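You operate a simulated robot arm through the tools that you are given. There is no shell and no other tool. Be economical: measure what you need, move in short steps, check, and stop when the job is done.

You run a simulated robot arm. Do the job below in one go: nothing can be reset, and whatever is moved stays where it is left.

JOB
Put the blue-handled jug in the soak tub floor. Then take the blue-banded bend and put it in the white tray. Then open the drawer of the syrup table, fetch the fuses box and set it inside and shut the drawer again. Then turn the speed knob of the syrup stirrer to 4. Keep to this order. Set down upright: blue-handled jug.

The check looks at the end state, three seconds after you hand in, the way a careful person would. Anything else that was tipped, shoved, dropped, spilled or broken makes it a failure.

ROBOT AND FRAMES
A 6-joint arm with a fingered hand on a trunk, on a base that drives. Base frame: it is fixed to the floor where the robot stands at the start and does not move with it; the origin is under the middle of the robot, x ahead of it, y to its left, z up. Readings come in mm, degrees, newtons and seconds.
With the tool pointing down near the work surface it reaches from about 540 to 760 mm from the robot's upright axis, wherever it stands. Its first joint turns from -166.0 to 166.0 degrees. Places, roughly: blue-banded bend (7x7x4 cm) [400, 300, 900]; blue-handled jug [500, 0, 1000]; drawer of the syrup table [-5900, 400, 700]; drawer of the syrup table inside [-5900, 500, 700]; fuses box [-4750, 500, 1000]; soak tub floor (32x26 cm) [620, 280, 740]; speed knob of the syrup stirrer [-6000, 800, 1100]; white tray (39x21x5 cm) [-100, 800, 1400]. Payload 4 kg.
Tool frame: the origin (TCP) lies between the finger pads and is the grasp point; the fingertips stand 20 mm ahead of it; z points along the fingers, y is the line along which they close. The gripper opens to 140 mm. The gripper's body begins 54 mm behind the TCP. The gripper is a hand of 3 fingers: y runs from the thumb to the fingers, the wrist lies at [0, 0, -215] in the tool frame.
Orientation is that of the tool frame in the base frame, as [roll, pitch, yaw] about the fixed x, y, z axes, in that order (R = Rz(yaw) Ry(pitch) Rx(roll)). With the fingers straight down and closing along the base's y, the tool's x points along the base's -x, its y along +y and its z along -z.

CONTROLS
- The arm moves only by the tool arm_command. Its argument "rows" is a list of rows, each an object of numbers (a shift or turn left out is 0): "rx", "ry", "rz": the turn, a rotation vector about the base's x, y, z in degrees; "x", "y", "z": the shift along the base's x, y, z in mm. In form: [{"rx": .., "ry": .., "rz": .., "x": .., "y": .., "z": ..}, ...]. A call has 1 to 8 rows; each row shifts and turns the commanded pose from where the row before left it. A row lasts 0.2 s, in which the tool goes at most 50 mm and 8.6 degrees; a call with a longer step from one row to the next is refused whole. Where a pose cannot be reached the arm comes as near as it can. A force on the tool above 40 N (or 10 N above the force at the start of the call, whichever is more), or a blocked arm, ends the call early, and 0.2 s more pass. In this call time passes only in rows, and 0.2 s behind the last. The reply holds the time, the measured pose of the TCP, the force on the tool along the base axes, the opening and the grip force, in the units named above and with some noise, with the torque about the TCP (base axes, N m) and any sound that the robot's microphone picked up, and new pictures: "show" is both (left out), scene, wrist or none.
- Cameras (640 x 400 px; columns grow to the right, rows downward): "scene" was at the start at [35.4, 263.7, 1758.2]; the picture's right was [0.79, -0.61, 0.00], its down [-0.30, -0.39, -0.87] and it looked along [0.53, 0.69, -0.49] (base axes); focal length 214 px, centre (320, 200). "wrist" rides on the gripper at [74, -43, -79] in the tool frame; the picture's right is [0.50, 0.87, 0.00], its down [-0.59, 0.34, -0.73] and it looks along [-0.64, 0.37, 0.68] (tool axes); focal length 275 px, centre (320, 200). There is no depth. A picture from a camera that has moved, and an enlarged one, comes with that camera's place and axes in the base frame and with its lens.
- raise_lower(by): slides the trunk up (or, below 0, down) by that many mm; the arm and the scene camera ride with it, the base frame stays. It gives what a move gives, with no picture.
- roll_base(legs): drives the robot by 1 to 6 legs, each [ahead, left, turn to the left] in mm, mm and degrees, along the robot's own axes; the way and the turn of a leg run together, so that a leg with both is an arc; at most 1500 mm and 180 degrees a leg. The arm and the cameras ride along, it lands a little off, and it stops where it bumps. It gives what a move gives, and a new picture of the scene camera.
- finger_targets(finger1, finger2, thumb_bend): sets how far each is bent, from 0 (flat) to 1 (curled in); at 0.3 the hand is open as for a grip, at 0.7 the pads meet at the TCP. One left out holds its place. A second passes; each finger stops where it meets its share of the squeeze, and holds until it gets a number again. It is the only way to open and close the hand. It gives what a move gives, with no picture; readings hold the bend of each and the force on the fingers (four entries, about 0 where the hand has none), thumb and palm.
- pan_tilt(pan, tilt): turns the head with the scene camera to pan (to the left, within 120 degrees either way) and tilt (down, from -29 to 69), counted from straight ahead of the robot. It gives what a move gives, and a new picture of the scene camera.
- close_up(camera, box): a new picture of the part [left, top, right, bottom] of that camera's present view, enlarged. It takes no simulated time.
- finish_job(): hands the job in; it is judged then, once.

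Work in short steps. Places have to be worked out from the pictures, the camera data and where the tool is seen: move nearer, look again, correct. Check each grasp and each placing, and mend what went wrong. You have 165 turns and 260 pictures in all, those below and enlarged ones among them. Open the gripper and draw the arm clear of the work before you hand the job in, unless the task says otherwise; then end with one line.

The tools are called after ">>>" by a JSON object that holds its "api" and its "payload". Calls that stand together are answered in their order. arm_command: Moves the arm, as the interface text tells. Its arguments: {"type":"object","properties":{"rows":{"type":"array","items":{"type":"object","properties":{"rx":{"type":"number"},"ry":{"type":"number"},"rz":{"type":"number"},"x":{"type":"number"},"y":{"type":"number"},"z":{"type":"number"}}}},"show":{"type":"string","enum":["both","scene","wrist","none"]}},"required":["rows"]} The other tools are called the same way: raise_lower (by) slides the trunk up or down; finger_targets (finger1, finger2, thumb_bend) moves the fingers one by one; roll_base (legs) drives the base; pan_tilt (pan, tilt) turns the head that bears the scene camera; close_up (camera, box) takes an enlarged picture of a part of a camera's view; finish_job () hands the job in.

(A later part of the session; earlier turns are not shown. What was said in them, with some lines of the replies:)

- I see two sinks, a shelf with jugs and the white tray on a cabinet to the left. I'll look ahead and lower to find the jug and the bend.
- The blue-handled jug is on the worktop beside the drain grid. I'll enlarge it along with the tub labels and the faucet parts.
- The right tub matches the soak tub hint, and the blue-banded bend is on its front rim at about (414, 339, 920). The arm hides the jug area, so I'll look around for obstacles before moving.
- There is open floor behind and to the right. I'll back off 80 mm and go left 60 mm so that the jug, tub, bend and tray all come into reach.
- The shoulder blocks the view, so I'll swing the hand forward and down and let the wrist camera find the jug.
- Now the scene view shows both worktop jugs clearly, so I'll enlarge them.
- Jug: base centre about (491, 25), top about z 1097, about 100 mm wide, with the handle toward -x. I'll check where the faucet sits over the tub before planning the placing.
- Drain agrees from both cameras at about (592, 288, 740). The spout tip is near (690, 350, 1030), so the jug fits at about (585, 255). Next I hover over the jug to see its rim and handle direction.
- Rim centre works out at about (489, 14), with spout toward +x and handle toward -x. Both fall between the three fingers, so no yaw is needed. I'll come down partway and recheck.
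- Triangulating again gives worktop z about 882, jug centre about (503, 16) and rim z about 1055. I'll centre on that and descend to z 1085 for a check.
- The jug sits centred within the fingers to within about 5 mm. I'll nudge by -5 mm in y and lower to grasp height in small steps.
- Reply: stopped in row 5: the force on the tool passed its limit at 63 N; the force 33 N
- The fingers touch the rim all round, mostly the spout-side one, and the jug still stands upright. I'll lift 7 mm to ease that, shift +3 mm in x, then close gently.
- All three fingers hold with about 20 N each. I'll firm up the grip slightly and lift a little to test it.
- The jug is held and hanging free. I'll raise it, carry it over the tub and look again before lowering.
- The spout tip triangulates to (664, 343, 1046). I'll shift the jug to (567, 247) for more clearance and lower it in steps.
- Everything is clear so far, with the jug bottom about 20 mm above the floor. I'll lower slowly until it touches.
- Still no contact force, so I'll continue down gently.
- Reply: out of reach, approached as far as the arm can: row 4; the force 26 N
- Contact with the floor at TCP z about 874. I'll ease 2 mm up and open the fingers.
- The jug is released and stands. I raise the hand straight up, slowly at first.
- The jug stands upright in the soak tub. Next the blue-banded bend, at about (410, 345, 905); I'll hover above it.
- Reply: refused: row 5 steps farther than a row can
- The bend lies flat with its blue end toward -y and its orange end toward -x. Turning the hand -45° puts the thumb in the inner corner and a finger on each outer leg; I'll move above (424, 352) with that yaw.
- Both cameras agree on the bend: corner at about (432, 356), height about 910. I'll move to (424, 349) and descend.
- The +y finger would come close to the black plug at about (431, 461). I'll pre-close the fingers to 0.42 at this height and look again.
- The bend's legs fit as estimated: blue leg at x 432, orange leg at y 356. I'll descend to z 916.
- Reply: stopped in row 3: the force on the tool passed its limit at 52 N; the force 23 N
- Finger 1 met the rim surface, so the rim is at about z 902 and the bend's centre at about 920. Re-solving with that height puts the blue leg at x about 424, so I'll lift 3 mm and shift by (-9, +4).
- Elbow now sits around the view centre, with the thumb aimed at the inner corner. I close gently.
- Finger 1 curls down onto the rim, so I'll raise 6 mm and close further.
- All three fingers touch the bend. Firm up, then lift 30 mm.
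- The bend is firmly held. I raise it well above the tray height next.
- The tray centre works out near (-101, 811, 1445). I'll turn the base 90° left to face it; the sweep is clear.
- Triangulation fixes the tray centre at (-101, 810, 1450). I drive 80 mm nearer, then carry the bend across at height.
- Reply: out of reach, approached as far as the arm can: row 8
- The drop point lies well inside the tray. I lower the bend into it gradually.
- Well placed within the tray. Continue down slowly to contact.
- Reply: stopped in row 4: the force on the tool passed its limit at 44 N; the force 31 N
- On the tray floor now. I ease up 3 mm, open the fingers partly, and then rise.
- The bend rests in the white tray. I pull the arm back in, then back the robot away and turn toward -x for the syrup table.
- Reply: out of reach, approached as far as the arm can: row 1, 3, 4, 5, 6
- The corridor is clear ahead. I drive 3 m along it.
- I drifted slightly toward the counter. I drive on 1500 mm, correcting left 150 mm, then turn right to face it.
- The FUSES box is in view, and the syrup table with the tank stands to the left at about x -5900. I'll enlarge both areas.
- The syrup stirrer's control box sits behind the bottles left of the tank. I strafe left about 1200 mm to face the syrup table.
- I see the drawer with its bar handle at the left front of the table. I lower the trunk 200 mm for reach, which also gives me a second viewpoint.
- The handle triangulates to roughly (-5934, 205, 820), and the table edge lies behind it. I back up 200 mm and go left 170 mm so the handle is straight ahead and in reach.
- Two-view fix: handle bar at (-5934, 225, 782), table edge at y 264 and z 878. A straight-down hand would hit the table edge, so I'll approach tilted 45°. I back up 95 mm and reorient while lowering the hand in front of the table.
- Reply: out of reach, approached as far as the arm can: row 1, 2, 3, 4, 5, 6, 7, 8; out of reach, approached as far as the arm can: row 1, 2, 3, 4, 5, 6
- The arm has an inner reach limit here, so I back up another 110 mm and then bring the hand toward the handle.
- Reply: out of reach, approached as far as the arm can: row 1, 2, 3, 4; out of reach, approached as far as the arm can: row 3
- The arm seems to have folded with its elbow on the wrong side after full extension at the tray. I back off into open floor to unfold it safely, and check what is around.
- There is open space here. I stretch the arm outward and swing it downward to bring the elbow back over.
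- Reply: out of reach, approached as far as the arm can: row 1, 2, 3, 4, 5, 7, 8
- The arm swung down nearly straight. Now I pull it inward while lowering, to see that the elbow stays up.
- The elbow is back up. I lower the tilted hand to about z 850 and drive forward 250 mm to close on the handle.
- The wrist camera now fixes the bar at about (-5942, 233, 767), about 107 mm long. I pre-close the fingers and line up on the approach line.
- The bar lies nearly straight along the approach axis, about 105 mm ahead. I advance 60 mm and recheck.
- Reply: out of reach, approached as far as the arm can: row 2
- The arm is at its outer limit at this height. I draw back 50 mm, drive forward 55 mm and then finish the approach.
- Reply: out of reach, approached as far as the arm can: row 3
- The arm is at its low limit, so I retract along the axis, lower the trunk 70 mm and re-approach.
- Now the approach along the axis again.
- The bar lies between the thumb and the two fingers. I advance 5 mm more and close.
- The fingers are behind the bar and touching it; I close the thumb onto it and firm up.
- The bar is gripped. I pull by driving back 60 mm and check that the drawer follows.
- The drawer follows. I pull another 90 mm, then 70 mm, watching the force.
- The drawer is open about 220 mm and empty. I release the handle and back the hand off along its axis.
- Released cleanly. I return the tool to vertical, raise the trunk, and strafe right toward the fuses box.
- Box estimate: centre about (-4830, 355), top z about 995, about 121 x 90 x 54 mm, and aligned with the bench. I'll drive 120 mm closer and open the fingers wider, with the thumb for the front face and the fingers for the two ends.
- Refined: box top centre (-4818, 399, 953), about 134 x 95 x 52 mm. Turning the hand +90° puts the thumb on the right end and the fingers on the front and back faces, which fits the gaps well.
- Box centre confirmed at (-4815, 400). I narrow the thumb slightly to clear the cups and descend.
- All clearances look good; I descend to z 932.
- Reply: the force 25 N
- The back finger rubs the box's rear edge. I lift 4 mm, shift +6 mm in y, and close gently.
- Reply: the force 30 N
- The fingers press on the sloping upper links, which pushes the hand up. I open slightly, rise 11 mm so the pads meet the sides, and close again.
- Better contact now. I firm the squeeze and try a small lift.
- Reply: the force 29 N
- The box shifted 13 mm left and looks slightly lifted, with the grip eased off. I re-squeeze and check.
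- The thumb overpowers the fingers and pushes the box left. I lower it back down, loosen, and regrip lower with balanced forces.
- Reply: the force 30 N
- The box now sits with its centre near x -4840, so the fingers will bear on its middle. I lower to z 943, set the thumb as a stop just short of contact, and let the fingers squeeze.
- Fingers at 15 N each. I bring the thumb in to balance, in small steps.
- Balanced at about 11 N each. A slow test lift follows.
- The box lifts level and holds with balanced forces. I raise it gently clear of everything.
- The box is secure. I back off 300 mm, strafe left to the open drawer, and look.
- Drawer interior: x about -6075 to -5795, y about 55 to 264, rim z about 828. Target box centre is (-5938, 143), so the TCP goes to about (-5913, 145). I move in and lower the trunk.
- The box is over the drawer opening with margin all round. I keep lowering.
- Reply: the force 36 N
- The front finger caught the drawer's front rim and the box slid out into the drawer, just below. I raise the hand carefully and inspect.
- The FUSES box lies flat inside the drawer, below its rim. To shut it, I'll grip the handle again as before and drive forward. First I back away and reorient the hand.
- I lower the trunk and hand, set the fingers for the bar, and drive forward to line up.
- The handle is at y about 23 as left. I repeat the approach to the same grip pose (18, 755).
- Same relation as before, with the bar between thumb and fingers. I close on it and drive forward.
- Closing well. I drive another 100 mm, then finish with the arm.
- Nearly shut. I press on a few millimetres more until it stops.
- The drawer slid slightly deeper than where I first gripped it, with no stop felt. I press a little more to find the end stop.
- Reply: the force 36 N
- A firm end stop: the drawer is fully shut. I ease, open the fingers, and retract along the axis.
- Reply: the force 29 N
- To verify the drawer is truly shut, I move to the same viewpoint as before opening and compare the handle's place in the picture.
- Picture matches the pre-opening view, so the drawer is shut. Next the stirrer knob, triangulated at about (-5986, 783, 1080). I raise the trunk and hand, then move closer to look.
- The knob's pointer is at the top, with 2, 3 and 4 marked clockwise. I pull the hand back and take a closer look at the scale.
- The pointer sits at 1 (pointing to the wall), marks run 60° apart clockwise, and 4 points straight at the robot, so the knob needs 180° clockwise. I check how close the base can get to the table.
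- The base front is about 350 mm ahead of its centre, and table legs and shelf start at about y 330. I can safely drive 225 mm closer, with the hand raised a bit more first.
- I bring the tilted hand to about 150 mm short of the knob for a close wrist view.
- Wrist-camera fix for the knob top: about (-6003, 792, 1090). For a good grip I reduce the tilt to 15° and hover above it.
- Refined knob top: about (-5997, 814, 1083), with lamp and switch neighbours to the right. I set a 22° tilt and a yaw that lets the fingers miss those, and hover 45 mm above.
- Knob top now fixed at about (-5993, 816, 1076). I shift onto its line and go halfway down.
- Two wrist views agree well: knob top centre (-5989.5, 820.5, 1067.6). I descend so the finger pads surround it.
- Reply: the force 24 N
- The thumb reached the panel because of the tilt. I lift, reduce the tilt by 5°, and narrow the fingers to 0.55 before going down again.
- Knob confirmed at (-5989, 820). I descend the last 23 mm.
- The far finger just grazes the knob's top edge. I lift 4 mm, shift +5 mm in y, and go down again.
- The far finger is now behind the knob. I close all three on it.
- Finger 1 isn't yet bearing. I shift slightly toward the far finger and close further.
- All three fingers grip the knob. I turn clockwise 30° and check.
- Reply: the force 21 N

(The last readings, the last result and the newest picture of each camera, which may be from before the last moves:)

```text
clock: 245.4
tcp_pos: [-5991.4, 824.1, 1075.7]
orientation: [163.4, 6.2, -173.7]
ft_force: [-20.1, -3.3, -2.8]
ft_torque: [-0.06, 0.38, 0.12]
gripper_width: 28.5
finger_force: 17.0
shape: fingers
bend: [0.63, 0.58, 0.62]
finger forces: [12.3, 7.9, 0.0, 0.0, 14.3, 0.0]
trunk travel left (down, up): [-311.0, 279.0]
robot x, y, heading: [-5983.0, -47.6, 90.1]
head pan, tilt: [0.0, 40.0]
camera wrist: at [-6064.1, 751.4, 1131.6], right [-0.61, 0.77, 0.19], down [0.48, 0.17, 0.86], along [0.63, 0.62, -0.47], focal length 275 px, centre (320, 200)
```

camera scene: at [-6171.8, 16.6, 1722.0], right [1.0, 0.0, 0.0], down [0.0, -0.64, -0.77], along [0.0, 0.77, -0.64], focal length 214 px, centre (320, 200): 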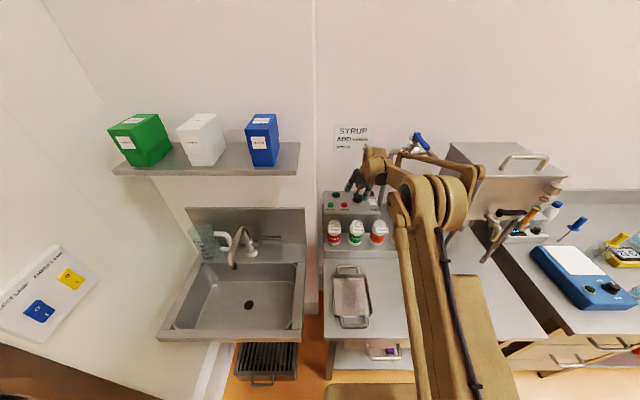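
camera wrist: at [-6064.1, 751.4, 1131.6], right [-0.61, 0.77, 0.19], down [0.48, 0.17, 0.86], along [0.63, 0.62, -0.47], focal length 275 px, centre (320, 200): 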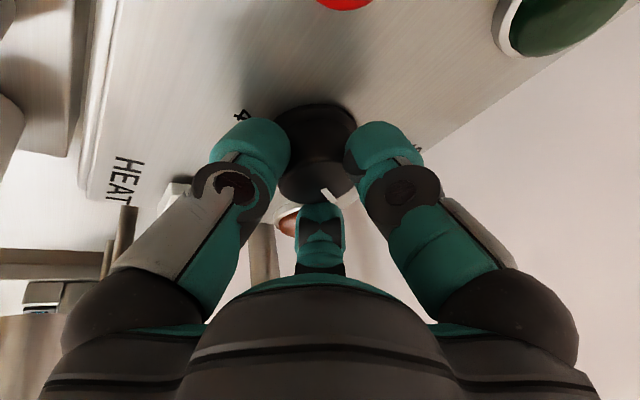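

The knob turns with the hand, since the pointer keeps its place in the wrist view. A sideways force built up, so I ease x and turn another 30°.

>>> {"api": "arm_command", "payload": {"rows": [{"x": -2, "rz": -5}, {"x": -2, "rz": -5}, {"rz": -5}, {"rz": -5}, {"rz": -5}, {"rz": -5}], "show": "wrist"}}

```text
clock: 246.8
tcp_pos: [-5991.5, 816.2, 1077.1]
orientation: [163.2, 6.1, 156.2]
ft_force: [-10.5, 15.1, 15.7]
ft_torque: [0.61, 0.28, 0.19]
gripper_width: 29.7
finger_force: 14.6
shape: fingers
bend: [0.58, 0.6, 0.66]
finger forces: [21.1, 4.6, 0.0, 0.0, 2.6, 0.0]
out of reach, approached as far as the arm can: row 5, 6
trunk travel left (down, up): [-311.0, 279.0]
robot x, y, heading: [-5983.7, -47.1, 90.3]
head pan, tilt: [0.0, 40.0]
camera wrist: at [-6090.1, 790.1, 1131.9], right [-0.14, 0.97, 0.2], down [0.5, -0.1, 0.86], along [0.85, 0.22, -0.47], focal length 275 px, centre (320, 200)
```

wrist: 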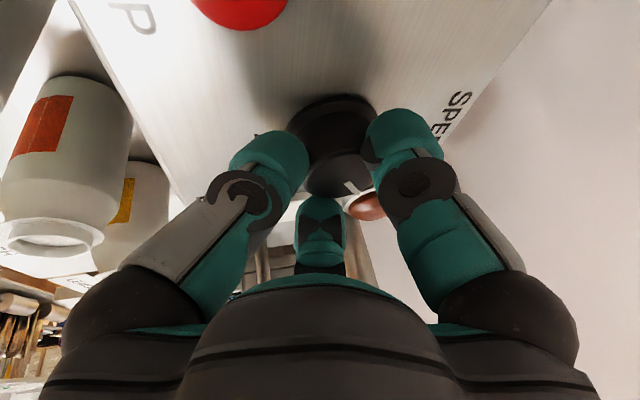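

The arm hit its reach limit near the end of that turn. I open, rise, and check the knob's position.

>>> {"api": "finger_targets", "payload": {"finger1": 0.52, "finger2": 0.54, "thumb_bend": 0.54}}

>>> {"api": "arm_command", "payload": {"rows": [{"z": 12}, {"y": -4, "z": 20}, {"y": -10, "z": 15}], "show": "wrist"}}

>>> {"api": "close_up", "payload": {"camera": "scene", "box": [340, 170, 390, 210]}}

```text
clock: 247.8
tcp_pos: [-5990.1, 815.9, 1075.3]
orientation: [163.3, 6.1, 156.3]
ft_force: [1.0, -1.1, 0.7]
ft_torque: [-0.01, -0.02, -0.01]
gripper_width: 53.9
finger_force: 0.1
shape: fingers
bend: [0.52, 0.54, 0.54]
finger forces: [0.0, 0.0, 0.0, 0.0, 0.3, 0.1]
trunk travel left (down, up): [-311.0, 279.0]
robot x, y, heading: [-5982.0, -50.9, 90.2]
head pan, tilt: [0.0, 40.0]
```

```text
clock: 248.6
tcp_pos: [-5990.3, 802.1, 1123.1]
orientation: [163.4, 6.1, 156.3]
ft_force: [-0.3, -0.3, 0.4]
ft_torque: [0.02, 0.03, 0.0]
gripper_width: 53.8
finger_force: 0.0
shape: fingers
bend: [0.52, 0.54, 0.54]
finger forces: [0.0, 0.0, 0.0, 0.1, 0.1, 0.1]
trunk travel left (down, up): [-311.0, 279.0]
robot x, y, heading: [-5980.3, -51.5, 90.0]
head pan, tilt: [0.0, 40.0]
camera wrist: at [-6089.2, 774.8, 1179.3], right [-0.15, 0.97, 0.19], down [0.5, -0.1, 0.86], along [0.85, 0.22, -0.47], focal length 275 px, centre (320, 200)
```

wrist: 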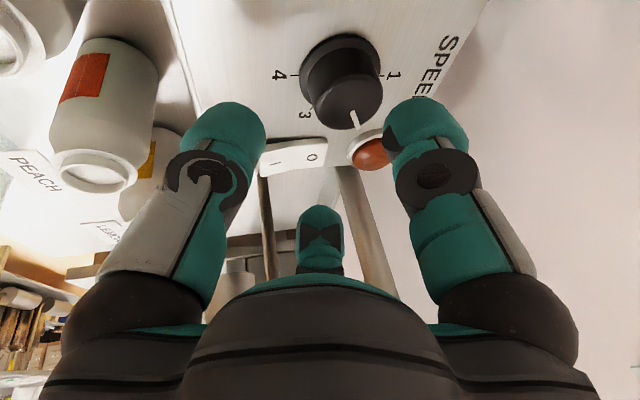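

```text
10.00 times, centred on (365, 190) of scene
camera zoom: at [-6172.1, 15.5, 1722.0], right [1.0, 0.0, 0.0], down [0.0, -0.64, -0.77], along [0.0, 0.77, -0.64], focal length 2145 px, centre (-130, 300)
```

zoom: 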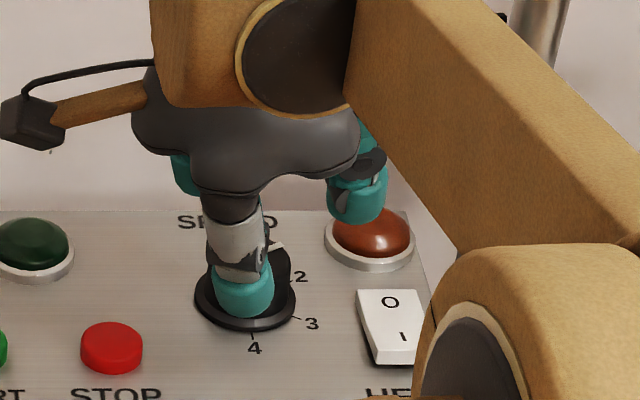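

Now the pointer stands a little past 2, about 75° turned, so about 105° remain. I rotate the hand back for a second bite.

>>> {"api": "arm_command", "payload": {"rows": [{"rz": 8.4}, {"rz": 8.4}, {"rz": 8.4}, {"rz": 8.4}, {"rz": 8.4}, {"rz": 8.4}, {"rz": 8.4}, {"rz": 8.4}], "show": "wrist"}}

>>> {"api": "close_up", "payload": {"camera": "scene", "box": [340, 170, 390, 210]}}

```text
clock: 250.4
tcp_pos: [-5989.9, 803.3, 1125.3]
orientation: [163.4, 6.1, -136.4]
ft_force: [0.1, -0.9, 0.0]
ft_torque: [0.04, -0.01, 0.02]
gripper_width: 54.2
finger_force: 0.1
shape: fingers
bend: [0.52, 0.54, 0.54]
finger forces: [0.0, 0.0, 0.0, 0.0, 0.1, 0.0]
trunk travel left (down, up): [-311.0, 279.0]
robot x, y, heading: [-5980.9, -51.2, 90.2]
head pan, tilt: [0.0, 40.0]
camera wrist: at [-6003.8, 700.3, 1180.1], right [-0.95, 0.24, 0.19], down [0.28, 0.43, 0.86], along [0.12, 0.87, -0.47], focal length 275 px, centre (320, 200)
```

wrist: 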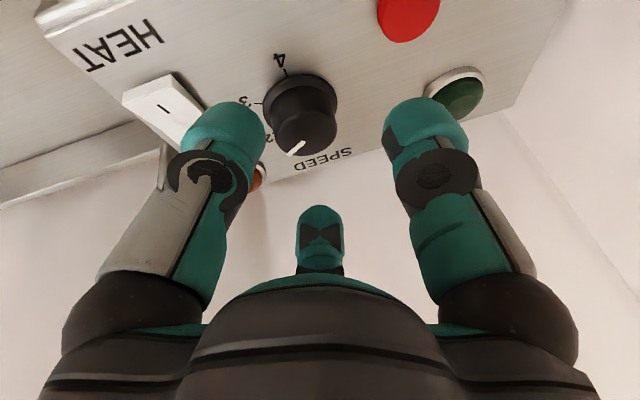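

```text
10.00 times, centred on (365, 190) of scene
camera zoom: at [-6171.8, 16.5, 1722.0], right [1.0, 0.0, 0.0], down [0.0, -0.64, -0.77], along [0.0, 0.77, -0.64], focal length 2145 px, centre (-130, 300)
```

zoom: 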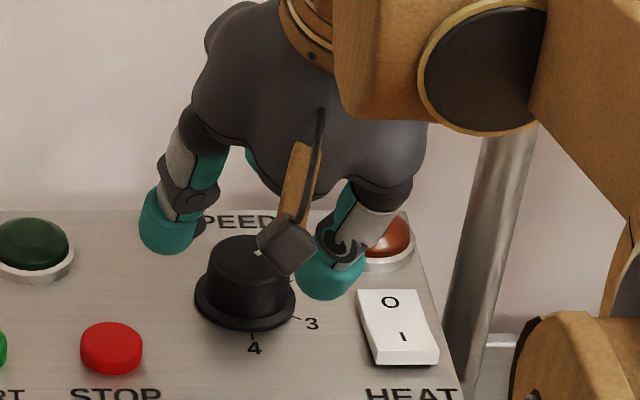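

I return to the proven grip position over the knob.

>>> {"api": "finger_targets", "payload": {"finger1": 0.54, "finger2": 0.54, "thumb_bend": 0.54}}

>>> {"api": "arm_command", "payload": {"rows": [{"x": 1, "y": 10, "z": -8}, {"x": 1, "y": 8, "z": -8}, {"z": -12}, {"y": 1, "z": -12}, {"z": -8}], "show": "wrist"}}

```text
clock: 251.4
tcp_pos: [-5990.2, 802.1, 1124.9]
orientation: [163.3, 6.1, -136.5]
ft_force: [0.0, -0.3, 0.9]
ft_torque: [0.0, 0.03, -0.01]
gripper_width: 51.1
finger_force: 0.1
shape: fingers
bend: [0.54, 0.54, 0.54]
finger forces: [0.0, 0.0, 0.0, 0.0, 0.0, 0.0]
trunk travel left (down, up): [-311.0, 279.0]
robot x, y, heading: [-5979.8, -48.7, 90.1]
head pan, tilt: [0.0, 40.0]
```

```text
clock: 252.6
tcp_pos: [-5987.9, 822.5, 1075.7]
orientation: [163.5, 6.0, -136.5]
ft_force: [0.3, 0.1, 1.0]
ft_torque: [0.0, 0.02, 0.0]
gripper_width: 50.8
finger_force: 0.3
shape: fingers
bend: [0.54, 0.54, 0.54]
finger forces: [0.0, 0.0, 0.0, 0.1, 0.5, 0.0]
trunk travel left (down, up): [-311.0, 279.0]
robot x, y, heading: [-5982.6, -51.3, 90.1]
head pan, tilt: [0.0, 40.0]
camera wrist: at [-6002.2, 719.4, 1131.6], right [-0.95, 0.24, 0.19], down [0.28, 0.43, 0.86], along [0.12, 0.87, -0.47], focal length 275 px, centre (320, 200)
```

wrist: 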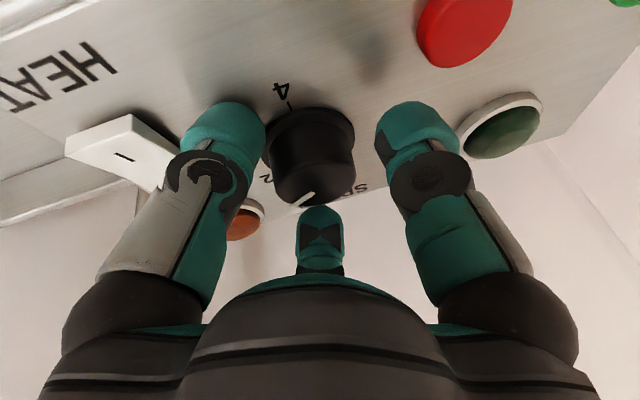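

>>> {"api": "arm_command", "payload": {"rows": [{"x": 2}], "show": "none"}}

>>> {"api": "finger_targets", "payload": {"finger1": 0.7, "finger2": 0.66, "thumb_bend": 0.68}}

>>> {"api": "arm_command", "payload": {"rows": [{"rz": -6}, {"rz": -6}, {"rz": -6}, {"x": -1, "rz": -6}, {"x": -1, "rz": -6}, {"x": -1, "rz": -6}], "show": "wrist"}}

```text
clock: 253.0
tcp_pos: [-5985.4, 822.0, 1076.6]
orientation: [163.4, 6.0, -136.5]
ft_force: [-1.1, 0.2, 2.0]
ft_torque: [0.01, -0.03, 0.0]
gripper_width: 50.8
finger_force: 0.9
shape: fingers
bend: [0.54, 0.54, 0.54]
finger forces: [0.0, 0.1, 0.0, 0.1, 1.5, 0.0]
trunk travel left (down, up): [-311.0, 279.0]
robot x, y, heading: [-5984.5, -47.9, 90.0]
head pan, tilt: [0.0, 40.0]
```

```text
clock: 254.0
tcp_pos: [-5984.6, 822.3, 1076.4]
orientation: [163.4, 6.1, -136.6]
ft_force: [0.8, -0.6, -1.0]
ft_torque: [0.01, -0.06, -0.03]
gripper_width: 27.9
finger_force: 13.6
shape: fingers
bend: [0.62, 0.58, 0.62]
finger forces: [7.8, 8.8, 0.0, 0.0, 11.2, 0.0]
trunk travel left (down, up): [-311.0, 279.0]
robot x, y, heading: [-5978.8, -47.5, 89.8]
head pan, tilt: [0.0, 40.0]
```

```text
clock: 255.4
tcp_pos: [-5990.0, 822.4, 1075.0]
orientation: [163.4, 6.1, -172.6]
ft_force: [-9.1, 9.7, 6.9]
ft_torque: [0.25, 0.13, 0.15]
gripper_width: 27.6
finger_force: 15.3
shape: fingers
bend: [0.62, 0.58, 0.63]
finger forces: [11.7, 10.4, 0.0, 0.0, 8.6, 0.0]
trunk travel left (down, up): [-311.0, 279.0]
robot x, y, heading: [-5987.5, -53.7, 90.3]
head pan, tilt: [0.0, 40.0]
camera wrist: at [-6061.7, 747.5, 1130.7], right [-0.63, 0.75, 0.19], down [0.48, 0.18, 0.86], along [0.61, 0.63, -0.47], focal length 275 px, centre (320, 200)
```

wrist: 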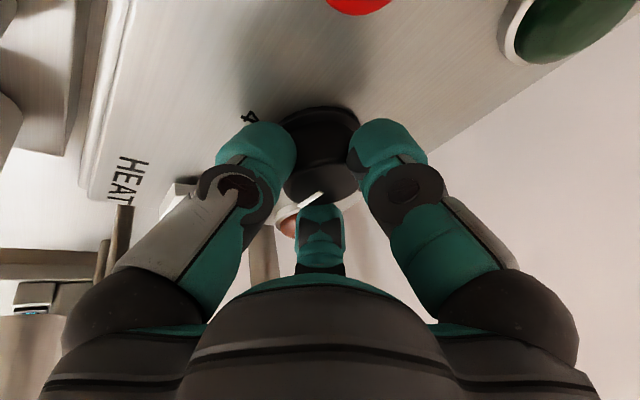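

Turning well, with balanced forces. Another 20°.

>>> {"api": "arm_command", "payload": {"rows": [{"x": -1, "y": -1, "rz": -5}, {"x": -1, "y": -1, "rz": -5}, {"x": -1, "y": -1, "rz": -5}, {"rz": -5}], "show": "wrist"}}

```text
clock: 256.4
tcp_pos: [-5991.8, 818.6, 1076.1]
orientation: [163.5, 6.2, 167.4]
ft_force: [-4.8, 7.4, 5.0]
ft_torque: [0.23, 0.08, 0.13]
gripper_width: 27.2
finger_force: 13.0
shape: fingers
bend: [0.6, 0.59, 0.66]
finger forces: [14.7, 6.1, 0.0, 0.0, 4.5, 0.1]
trunk travel left (down, up): [-311.0, 279.0]
robot x, y, heading: [-5979.5, -51.6, 90.1]
head pan, tilt: [0.0, 40.0]
camera wrist: at [-6084.1, 773.4, 1131.3], right [-0.33, 0.92, 0.19], down [0.51, 0.0, 0.86], along [0.79, 0.38, -0.47], focal length 275 px, centre (320, 200)
```

wrist: 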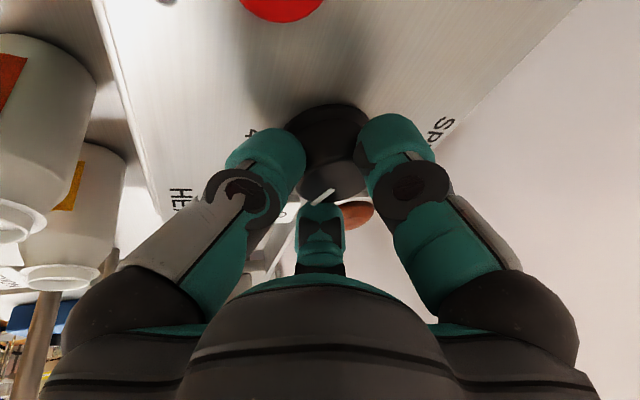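

>>> {"api": "finger_targets", "payload": {"finger1": 0.53, "finger2": 0.54, "thumb_bend": 0.54}}

>>> {"api": "arm_command", "payload": {"rows": [{"z": 12}, {"y": -4, "z": 20}, {"y": -10, "z": 15}], "show": "wrist"}}

>>> {"api": "close_up", "payload": {"camera": "wrist", "box": [240, 20, 440, 150]}}

```text
clock: 257.4
tcp_pos: [-5990.8, 819.6, 1076.2]
orientation: [163.3, 6.1, 167.5]
ft_force: [0.0, 0.1, 0.8]
ft_torque: [-0.02, -0.02, 0.01]
gripper_width: 52.0
finger_force: 0.2
shape: fingers
bend: [0.53, 0.54, 0.54]
finger forces: [0.0, 0.0, 0.1, 0.0, 0.4, 0.1]
trunk travel left (down, up): [-311.0, 279.0]
robot x, y, heading: [-5983.7, -50.5, 89.8]
head pan, tilt: [0.0, 40.0]
```

```text
clock: 258.2
tcp_pos: [-5992.4, 802.1, 1123.9]
orientation: [163.4, 6.1, 167.5]
ft_force: [-0.2, -1.2, 0.2]
ft_torque: [0.01, 0.02, -0.01]
gripper_width: 52.5
finger_force: 0.1
shape: fingers
bend: [0.53, 0.54, 0.54]
finger forces: [0.1, 0.0, 0.0, 0.0, 0.1, 0.0]
trunk travel left (down, up): [-311.0, 279.0]
robot x, y, heading: [-5982.1, -50.9, 90.2]
head pan, tilt: [0.0, 40.0]
camera wrist: at [-6084.7, 757.8, 1178.8], right [-0.33, 0.92, 0.19], down [0.51, 0.0, 0.86], along [0.79, 0.38, -0.47], focal length 275 px, centre (320, 200)
```

wrist: 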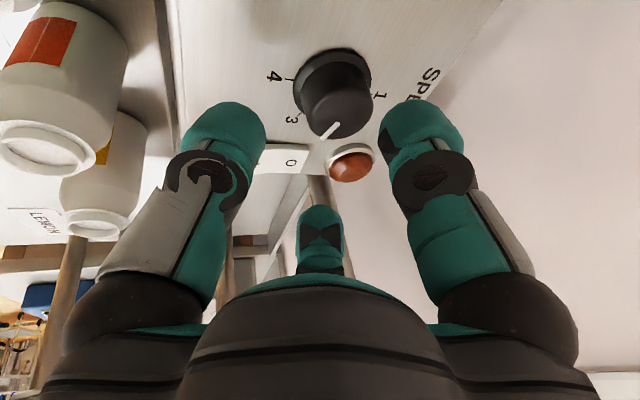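

```text
3.08 times, centred on (340, 85) of wrist
camera zoom: at [-6084.7, 757.8, 1178.8], right [-0.33, 0.92, 0.19], down [0.51, 0.0, 0.86], along [0.79, 0.38, -0.47], focal length 847 px, centre (258, 554)
```

zoom: 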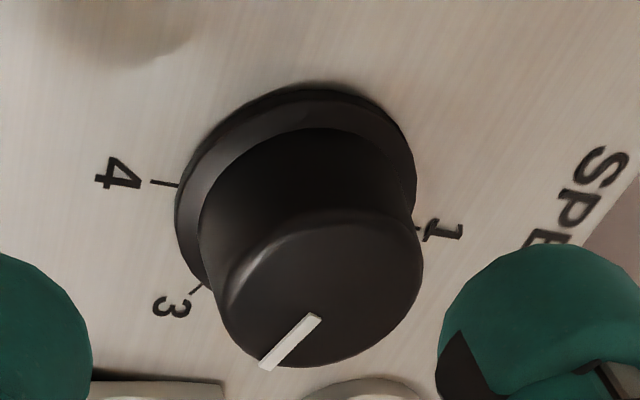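

The pointer measures about 110° (just before 3), so about 70° remain. A third bite follows.

>>> {"api": "arm_command", "payload": {"rows": [{"rz": 8.2}, {"rz": 8.2}, {"rz": 8.2}, {"rz": 8.2}, {"rz": 8.2}, {"rz": 8.2}, {"rz": 8.2}], "show": "none"}}

>>> {"api": "arm_command", "payload": {"rows": [{"x": 3, "y": 10, "z": -8}, {"x": 3, "y": 9, "z": -8}, {"z": -12}, {"y": 1, "z": -12}, {"z": -7}], "show": "wrist"}}

```text
clock: 259.8
tcp_pos: [-5990.7, 804.3, 1122.2]
orientation: [163.3, 6.1, -135.1]
ft_force: [-0.2, 0.0, -0.2]
ft_torque: [0.01, 0.01, 0.0]
gripper_width: 52.4
finger_force: 0.0
shape: fingers
bend: [0.53, 0.54, 0.54]
finger forces: [0.0, 0.0, 0.1, 0.1, 0.1, 0.0]
trunk travel left (down, up): [-311.0, 279.0]
robot x, y, heading: [-5980.6, -54.0, 89.8]
head pan, tilt: [0.0, 40.0]
```

```text
clock: 261.0
tcp_pos: [-5984.9, 825.3, 1075.4]
orientation: [163.4, 6.1, -135.1]
ft_force: [-0.6, 0.7, 0.0]
ft_torque: [0.04, 0.0, -0.06]
gripper_width: 52.4
finger_force: 0.0
shape: fingers
bend: [0.53, 0.54, 0.54]
finger forces: [0.0, 0.1, 0.0, 0.0, 0.5, 0.1]
trunk travel left (down, up): [-311.0, 279.0]
robot x, y, heading: [-5981.2, -49.8, 90.2]
head pan, tilt: [0.0, 40.0]
camera wrist: at [-5998.0, 721.8, 1131.6], right [-0.96, 0.22, 0.19], down [0.27, 0.43, 0.86], along [0.1, 0.87, -0.47], focal length 275 px, centre (320, 200)
```

wrist: 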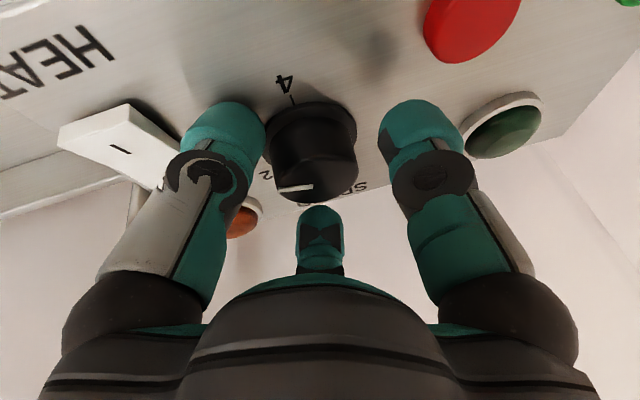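

Well placed. I grip and turn another 57°.

>>> {"api": "finger_targets", "payload": {"finger1": 0.7, "finger2": 0.66, "thumb_bend": 0.68}}

>>> {"api": "arm_command", "payload": {"rows": [{"rz": -6}, {"rz": -6}, {"x": -1, "rz": -6}, {"x": -1, "rz": -6}, {"x": -1, "rz": -6}, {"x": -1, "y": -1, "rz": -6}, {"x": -1, "y": -1, "rz": -6}], "show": "none"}}

>>> {"api": "arm_command", "payload": {"rows": [{"x": -1, "y": -1, "rz": -5}, {"x": -1, "y": -1, "rz": -5}, {"y": -1, "rz": -5}, {"rz": -3}], "show": "none"}}

>>> {"api": "finger_targets", "payload": {"finger1": 0.53, "finger2": 0.54, "thumb_bend": 0.54}}

>>> {"api": "arm_command", "payload": {"rows": [{"z": 12}, {"y": -4, "z": 20}, {"y": -10, "z": 15}], "show": "none"}}

>>> {"api": "close_up", "payload": {"camera": "wrist", "box": [240, 20, 440, 150]}}

```text
clock: 262.0
tcp_pos: [-5984.9, 824.7, 1075.9]
orientation: [163.4, 6.1, -135.1]
ft_force: [2.9, -5.6, -3.4]
ft_torque: [-0.06, -0.12, -0.03]
gripper_width: 30.1
finger_force: 15.1
shape: fingers
bend: [0.62, 0.59, 0.61]
finger forces: [7.5, 8.2, 0.0, 0.0, 14.4, 0.0]
trunk travel left (down, up): [-311.0, 279.0]
robot x, y, heading: [-5982.2, -50.0, 90.2]
head pan, tilt: [0.0, 40.0]
```

```text
clock: 263.6
tcp_pos: [-5989.6, 822.8, 1074.8]
orientation: [163.3, 6.1, -177.2]
ft_force: [-2.2, 9.4, 2.7]
ft_torque: [0.2, -0.07, 0.08]
gripper_width: 28.5
finger_force: 15.0
shape: fingers
bend: [0.62, 0.59, 0.62]
finger forces: [8.5, 12.6, 0.0, 0.1, 10.0, 0.0]
trunk travel left (down, up): [-311.0, 279.0]
robot x, y, heading: [-5983.2, -52.0, 89.8]
head pan, tilt: [0.0, 40.0]
```

```text
clock: 264.6
tcp_pos: [-5992.4, 819.0, 1076.3]
orientation: [163.5, 6.1, 164.8]
ft_force: [-2.3, 8.4, 3.4]
ft_torque: [0.24, 0.02, 0.11]
gripper_width: 26.7
finger_force: 12.7
shape: fingers
bend: [0.6, 0.58, 0.65]
finger forces: [12.9, 7.3, 0.1, 0.1, 5.1, 0.0]
trunk travel left (down, up): [-311.0, 279.0]
robot x, y, heading: [-5977.9, -49.7, 90.1]
head pan, tilt: [0.0, 40.0]
```

```text
clock: 265.6
tcp_pos: [-5991.8, 819.8, 1076.6]
orientation: [163.4, 6.1, 164.9]
ft_force: [-0.1, 0.0, 0.6]
ft_torque: [0.0, 0.02, 0.03]
gripper_width: 52.7
finger_force: 0.0
shape: fingers
bend: [0.53, 0.54, 0.54]
finger forces: [0.0, 0.0, 0.0, 0.0, 0.0, 0.0]
trunk travel left (down, up): [-311.0, 279.0]
robot x, y, heading: [-5984.2, -51.1, 89.9]
head pan, tilt: [0.0, 40.0]
```

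```text
clock: 266.4
tcp_pos: [-5992.6, 803.4, 1125.4]
orientation: [163.4, 6.0, 164.9]
ft_force: [0.0, -0.7, 0.8]
ft_torque: [0.02, 0.03, -0.01]
gripper_width: 52.3
finger_force: 0.0
shape: fingers
bend: [0.53, 0.54, 0.54]
finger forces: [0.0, 0.1, 0.1, 0.0, 0.0, 0.1]
trunk travel left (down, up): [-311.0, 279.0]
robot x, y, heading: [-5982.8, -47.1, 90.0]
head pan, tilt: [0.0, 40.0]
```

```text
3.08 times, centred on (340, 85) of wrist
camera zoom: at [-6087.3, 762.5, 1180.2], right [-0.29, 0.94, 0.19], down [0.51, -0.02, 0.86], along [0.81, 0.35, -0.47], focal length 847 px, centre (258, 554)
```

zoom: 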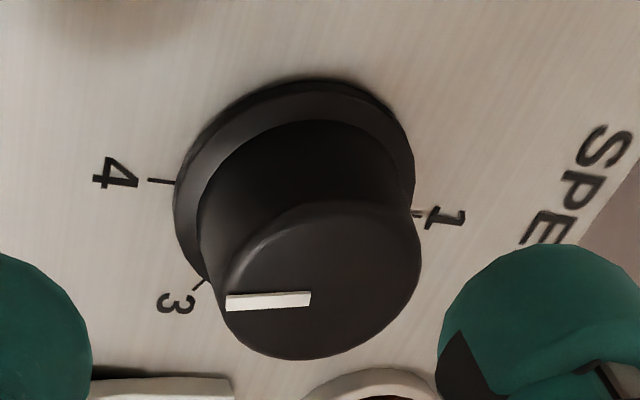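

The pointer is at about 170°, so 10° remain to 4. A last small bite with a 10° turn.

>>> {"api": "arm_command", "payload": {"rows": [{"rz": 8.4}, {"rz": 8.4}, {"rz": 8.4}, {"rz": 8.4}, {"rz": 8.4}, {"rz": 8.4}], "show": "none"}}

>>> {"api": "arm_command", "payload": {"rows": [{"x": 3, "y": 10, "z": -8}, {"x": 3, "y": 9, "z": -8}, {"z": -12}, {"y": 1, "z": -12}, {"z": -9}], "show": "none"}}

>>> {"api": "finger_targets", "payload": {"finger1": 0.7, "finger2": 0.66, "thumb_bend": 0.68}}

>>> {"api": "arm_command", "payload": {"rows": [{"rz": -5}, {"rz": -5}], "show": "wrist"}}

```text
clock: 267.8
tcp_pos: [-5992.6, 804.9, 1122.6]
orientation: [163.3, 6.1, -144.6]
ft_force: [-0.1, 0.2, 0.1]
ft_torque: [0.0, 0.0, -0.02]
gripper_width: 52.3
finger_force: 0.0
shape: fingers
bend: [0.53, 0.54, 0.54]
finger forces: [0.0, 0.0, 0.0, 0.0, 0.0, 0.1]
trunk travel left (down, up): [-311.0, 279.0]
robot x, y, heading: [-5984.3, -53.3, 90.1]
head pan, tilt: [0.0, 40.0]
```

```text
clock: 269.0
tcp_pos: [-5986.9, 824.3, 1075.8]
orientation: [163.3, 6.0, -144.7]
ft_force: [1.2, -1.7, 11.3]
ft_torque: [-0.38, -0.23, -0.03]
gripper_width: 50.8
finger_force: 5.7
shape: fingers
bend: [0.53, 0.54, 0.55]
finger forces: [0.0, 0.0, 0.0, 0.0, 11.6, 0.1]
trunk travel left (down, up): [-311.0, 279.0]
robot x, y, heading: [-5982.3, -47.2, 90.3]
head pan, tilt: [0.0, 40.0]
```

```text
clock: 270.0
tcp_pos: [-5986.7, 824.7, 1073.5]
orientation: [163.4, 6.0, -144.8]
ft_force: [5.5, -7.6, -3.3]
ft_torque: [-0.17, -0.11, -0.04]
gripper_width: 30.7
finger_force: 16.0
shape: fingers
bend: [0.61, 0.59, 0.61]
finger forces: [7.5, 7.9, 0.0, 0.0, 15.4, 0.0]
trunk travel left (down, up): [-311.0, 279.0]
robot x, y, heading: [-5986.1, -51.9, 89.9]
head pan, tilt: [0.0, 40.0]
```

```text
clock: 270.6
tcp_pos: [-5987.3, 824.9, 1074.1]
orientation: [163.4, 6.0, -154.7]
ft_force: [-2.1, -6.4, -4.3]
ft_torque: [-0.17, 0.0, 0.0]
gripper_width: 30.6
finger_force: 14.9
shape: fingers
bend: [0.61, 0.59, 0.61]
finger forces: [8.5, 7.4, 0.0, 0.0, 14.4, 0.0]
trunk travel left (down, up): [-311.0, 279.0]
robot x, y, heading: [-5980.9, -46.7, 89.8]
head pan, tilt: [0.0, 40.0]
camera wrist: at [-6033.1, 731.8, 1129.7], right [-0.83, 0.53, 0.19], down [0.4, 0.32, 0.86], along [0.39, 0.79, -0.47], focal length 275 px, centre (320, 200)
```

wrist: 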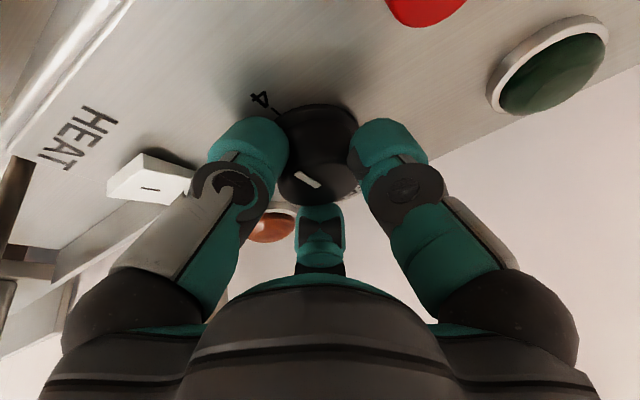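

Pointer now appears aligned toward 4. I open, rise and measure again.

>>> {"api": "finger_targets", "payload": {"finger1": 0.53, "finger2": 0.54, "thumb_bend": 0.53}}

>>> {"api": "arm_command", "payload": {"rows": [{"z": 12}, {"y": -4, "z": 20}, {"y": -10, "z": 15}, {"y": -5, "z": 15}], "show": "none"}}

>>> {"api": "close_up", "payload": {"camera": "wrist", "box": [220, 0, 420, 130]}}

>>> {"api": "close_up", "payload": {"camera": "scene", "box": [340, 170, 390, 210]}}

```text
clock: 271.6
tcp_pos: [-5985.8, 824.1, 1074.0]
orientation: [163.2, 6.1, -154.7]
ft_force: [-1.1, 1.3, 8.5]
ft_torque: [-0.2, -0.04, 0.0]
gripper_width: 49.2
finger_force: 4.2
shape: fingers
bend: [0.53, 0.54, 0.55]
finger forces: [0.1, 0.0, 0.0, 0.0, 8.0, 0.1]
trunk travel left (down, up): [-311.0, 279.0]
robot x, y, heading: [-5981.0, -51.7, 89.7]
head pan, tilt: [0.0, 40.0]
```

```text
clock: 272.6
tcp_pos: [-5987.0, 805.3, 1138.2]
orientation: [163.4, 6.0, -154.7]
ft_force: [-0.1, 0.2, -0.1]
ft_torque: [-0.02, -0.02, -0.02]
gripper_width: 54.0
finger_force: 0.1
shape: fingers
bend: [0.53, 0.54, 0.53]
finger forces: [0.0, 0.0, 0.1, 0.0, 0.1, 0.0]
trunk travel left (down, up): [-311.0, 279.0]
robot x, y, heading: [-5979.2, -49.0, 90.1]
head pan, tilt: [0.0, 40.0]
```

```text
3.08 times, centred on (320, 65) of wrist
camera zoom: at [-6032.5, 712.5, 1193.0], right [-0.83, 0.53, 0.19], down [0.4, 0.32, 0.86], along [0.39, 0.79, -0.47], focal length 847 px, centre (320, 615)
```

zoom: 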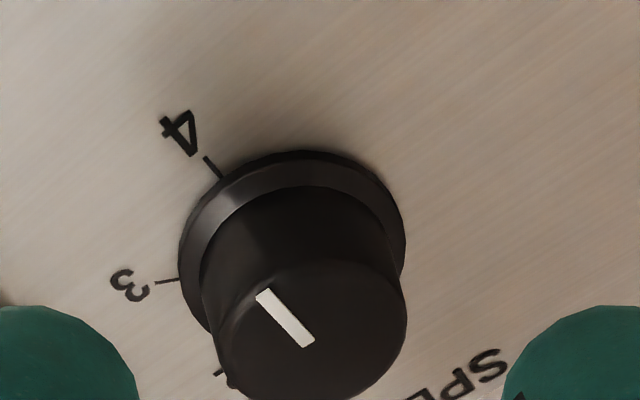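

```text
10.00 times, centred on (365, 190) of scene
camera zoom: at [-6172.1, 15.9, 1722.0], right [1.0, 0.0, 0.0], down [0.0, -0.64, -0.77], along [0.0, 0.77, -0.64], focal length 2145 px, centre (-130, 300)
```

zoom: 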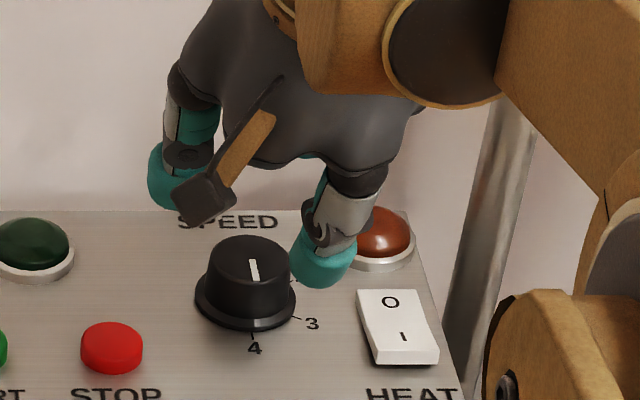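

The pointer reads 181°, exactly opposite its start mark, so the speed is at 4. I withdraw the hand up and back, then drive away from the table.

>>> {"api": "arm_command", "payload": {"rows": [{"y": -10, "z": 40}, {"y": -20, "z": 35}, {"y": -40, "z": 20}, {"y": -45}, {"y": -45}], "show": "none"}}

>>> {"api": "roll_base", "payload": {"legs": [[-450, 0, 0]]}}

>>> {"api": "pan_tilt", "payload": {"pan": 0, "tilt": 35}}

>>> {"api": "close_up", "payload": {"camera": "scene", "box": [300, 120, 440, 240]}}

>>> {"api": "finger_targets", "payload": {"finger1": 0.3, "finger2": 0.3, "thumb_bend": 0.3}}

```text
clock: 273.8
tcp_pos: [-5987.0, 645.0, 1231.9]
orientation: [163.3, 6.0, -154.7]
ft_force: [0.6, -0.3, 0.2]
ft_torque: [0.04, 0.0, 0.02]
gripper_width: 53.8
finger_force: 0.1
shape: fingers
bend: [0.53, 0.54, 0.53]
finger forces: [0.0, 0.0, 0.0, 0.1, 0.0, 0.0]
trunk travel left (down, up): [-311.0, 279.0]
robot x, y, heading: [-5985.6, -51.5, 89.9]
head pan, tilt: [0.0, 40.0]
```

```text
clock: 276.5
tcp_pos: [-5986.9, 203.6, 1230.4]
orientation: [163.4, 6.1, -154.6]
ft_force: [0.7, 0.1, 0.6]
ft_torque: [-0.02, 0.01, -0.01]
gripper_width: 54.0
finger_force: 0.0
shape: fingers
bend: [0.53, 0.54, 0.53]
finger forces: [0.0, 0.0, 0.0, 0.0, 0.0, 0.0]
trunk travel left (down, up): [-311.0, 279.0]
robot x, y, heading: [-5980.6, -493.9, 89.9]
head pan, tilt: [0.0, 40.0]
camera scene: at [-6171.8, -428.8, 1722.0], right [1.0, 0.0, 0.0], down [0.0, -0.64, -0.77], along [0.0, 0.77, -0.64], focal length 214 px, centre (320, 200)
```

scene: 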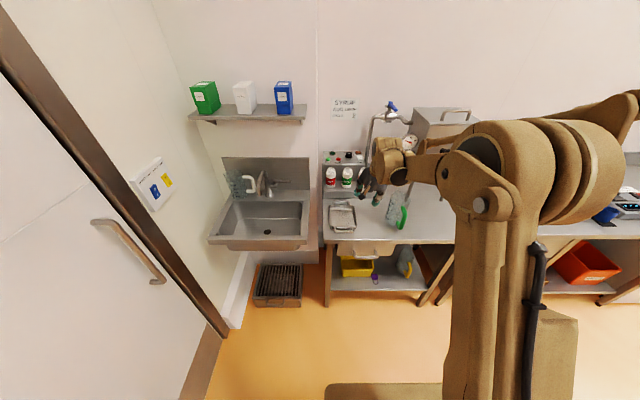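

```text
clock: 277.2
tcp_pos: [-5989.1, 203.0, 1231.0]
orientation: [163.4, 6.1, -154.6]
ft_force: [-0.4, -0.4, -0.4]
ft_torque: [0.01, -0.02, 0.05]
gripper_width: 54.2
finger_force: 0.0
shape: fingers
bend: [0.53, 0.54, 0.53]
finger forces: [0.1, 0.1, 0.0, 0.0, 0.0, 0.0]
trunk travel left (down, up): [-311.0, 279.0]
robot x, y, heading: [-5976.3, -495.7, 90.0]
head pan, tilt: [0.0, 35.0]
camera scene: at [-6171.8, -424.4, 1729.5], right [1.0, 0.0, 0.0], down [0.0, -0.57, -0.82], along [0.0, 0.82, -0.57], focal length 214 px, centre (320, 200)
```

scene: 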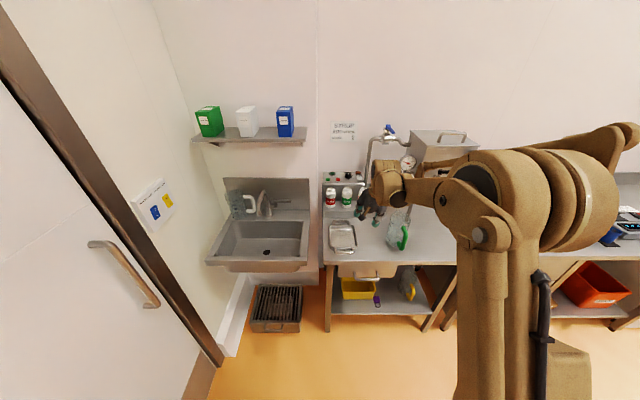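

```text
3.33 times, centred on (370, 180) of scene
camera zoom: at [-6171.8, -424.4, 1729.5], right [1.0, 0.0, 0.0], down [0.0, -0.57, -0.82], along [0.0, 0.82, -0.57], focal length 715 px, centre (153, 267)
```

zoom: 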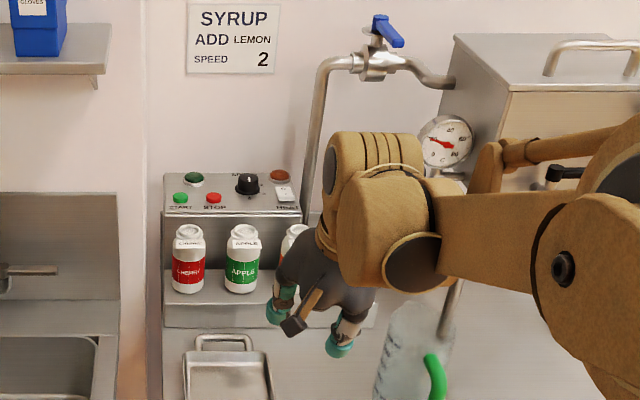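

```text
clock: 278.2
tcp_pos: [-5987.7, 204.4, 1231.6]
orientation: [163.4, 6.2, -154.6]
ft_force: [-0.1, -0.5, -0.3]
ft_torque: [0.0, 0.02, -0.03]
gripper_width: 123.9
finger_force: 0.1
shape: fingers
bend: [0.3, 0.3, 0.3]
finger forces: [0.0, 0.1, 0.0, 0.1, 0.0, 0.0]
trunk travel left (down, up): [-311.0, 279.0]
robot x, y, heading: [-5985.2, -494.4, 90.1]
head pan, tilt: [0.0, 35.0]
```

Knob area is undisturbed. One last look at the drawer from here.

>>> {"api": "close_up", "payload": {"camera": "scene", "box": [315, 215, 445, 315]}}

```text
4.00 times, centred on (380, 265) of scene
camera zoom: at [-6171.8, -424.6, 1729.5], right [1.0, 0.0, 0.0], down [0.0, -0.57, -0.82], along [0.0, 0.82, -0.57], focal length 858 px, centre (80, -60)
```

zoom: 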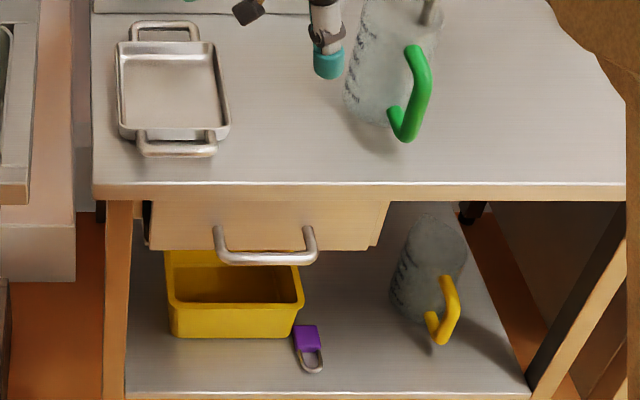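

The handle bar measures y about 253, at or deeper than its starting place, so the drawer is shut. The hand is open and clear, and I hand in.

>>> {"api": "finish_job", "payload": {}}

```text
The job is handed in.
```

All four parts are done in order. The jug stands upright in the soak tub and the bend lies in the white tray. The fuses box is in the shut drawer, where it slipped from the grip and fell a few centimetres, landing flat. The stirrer knob points at 4.
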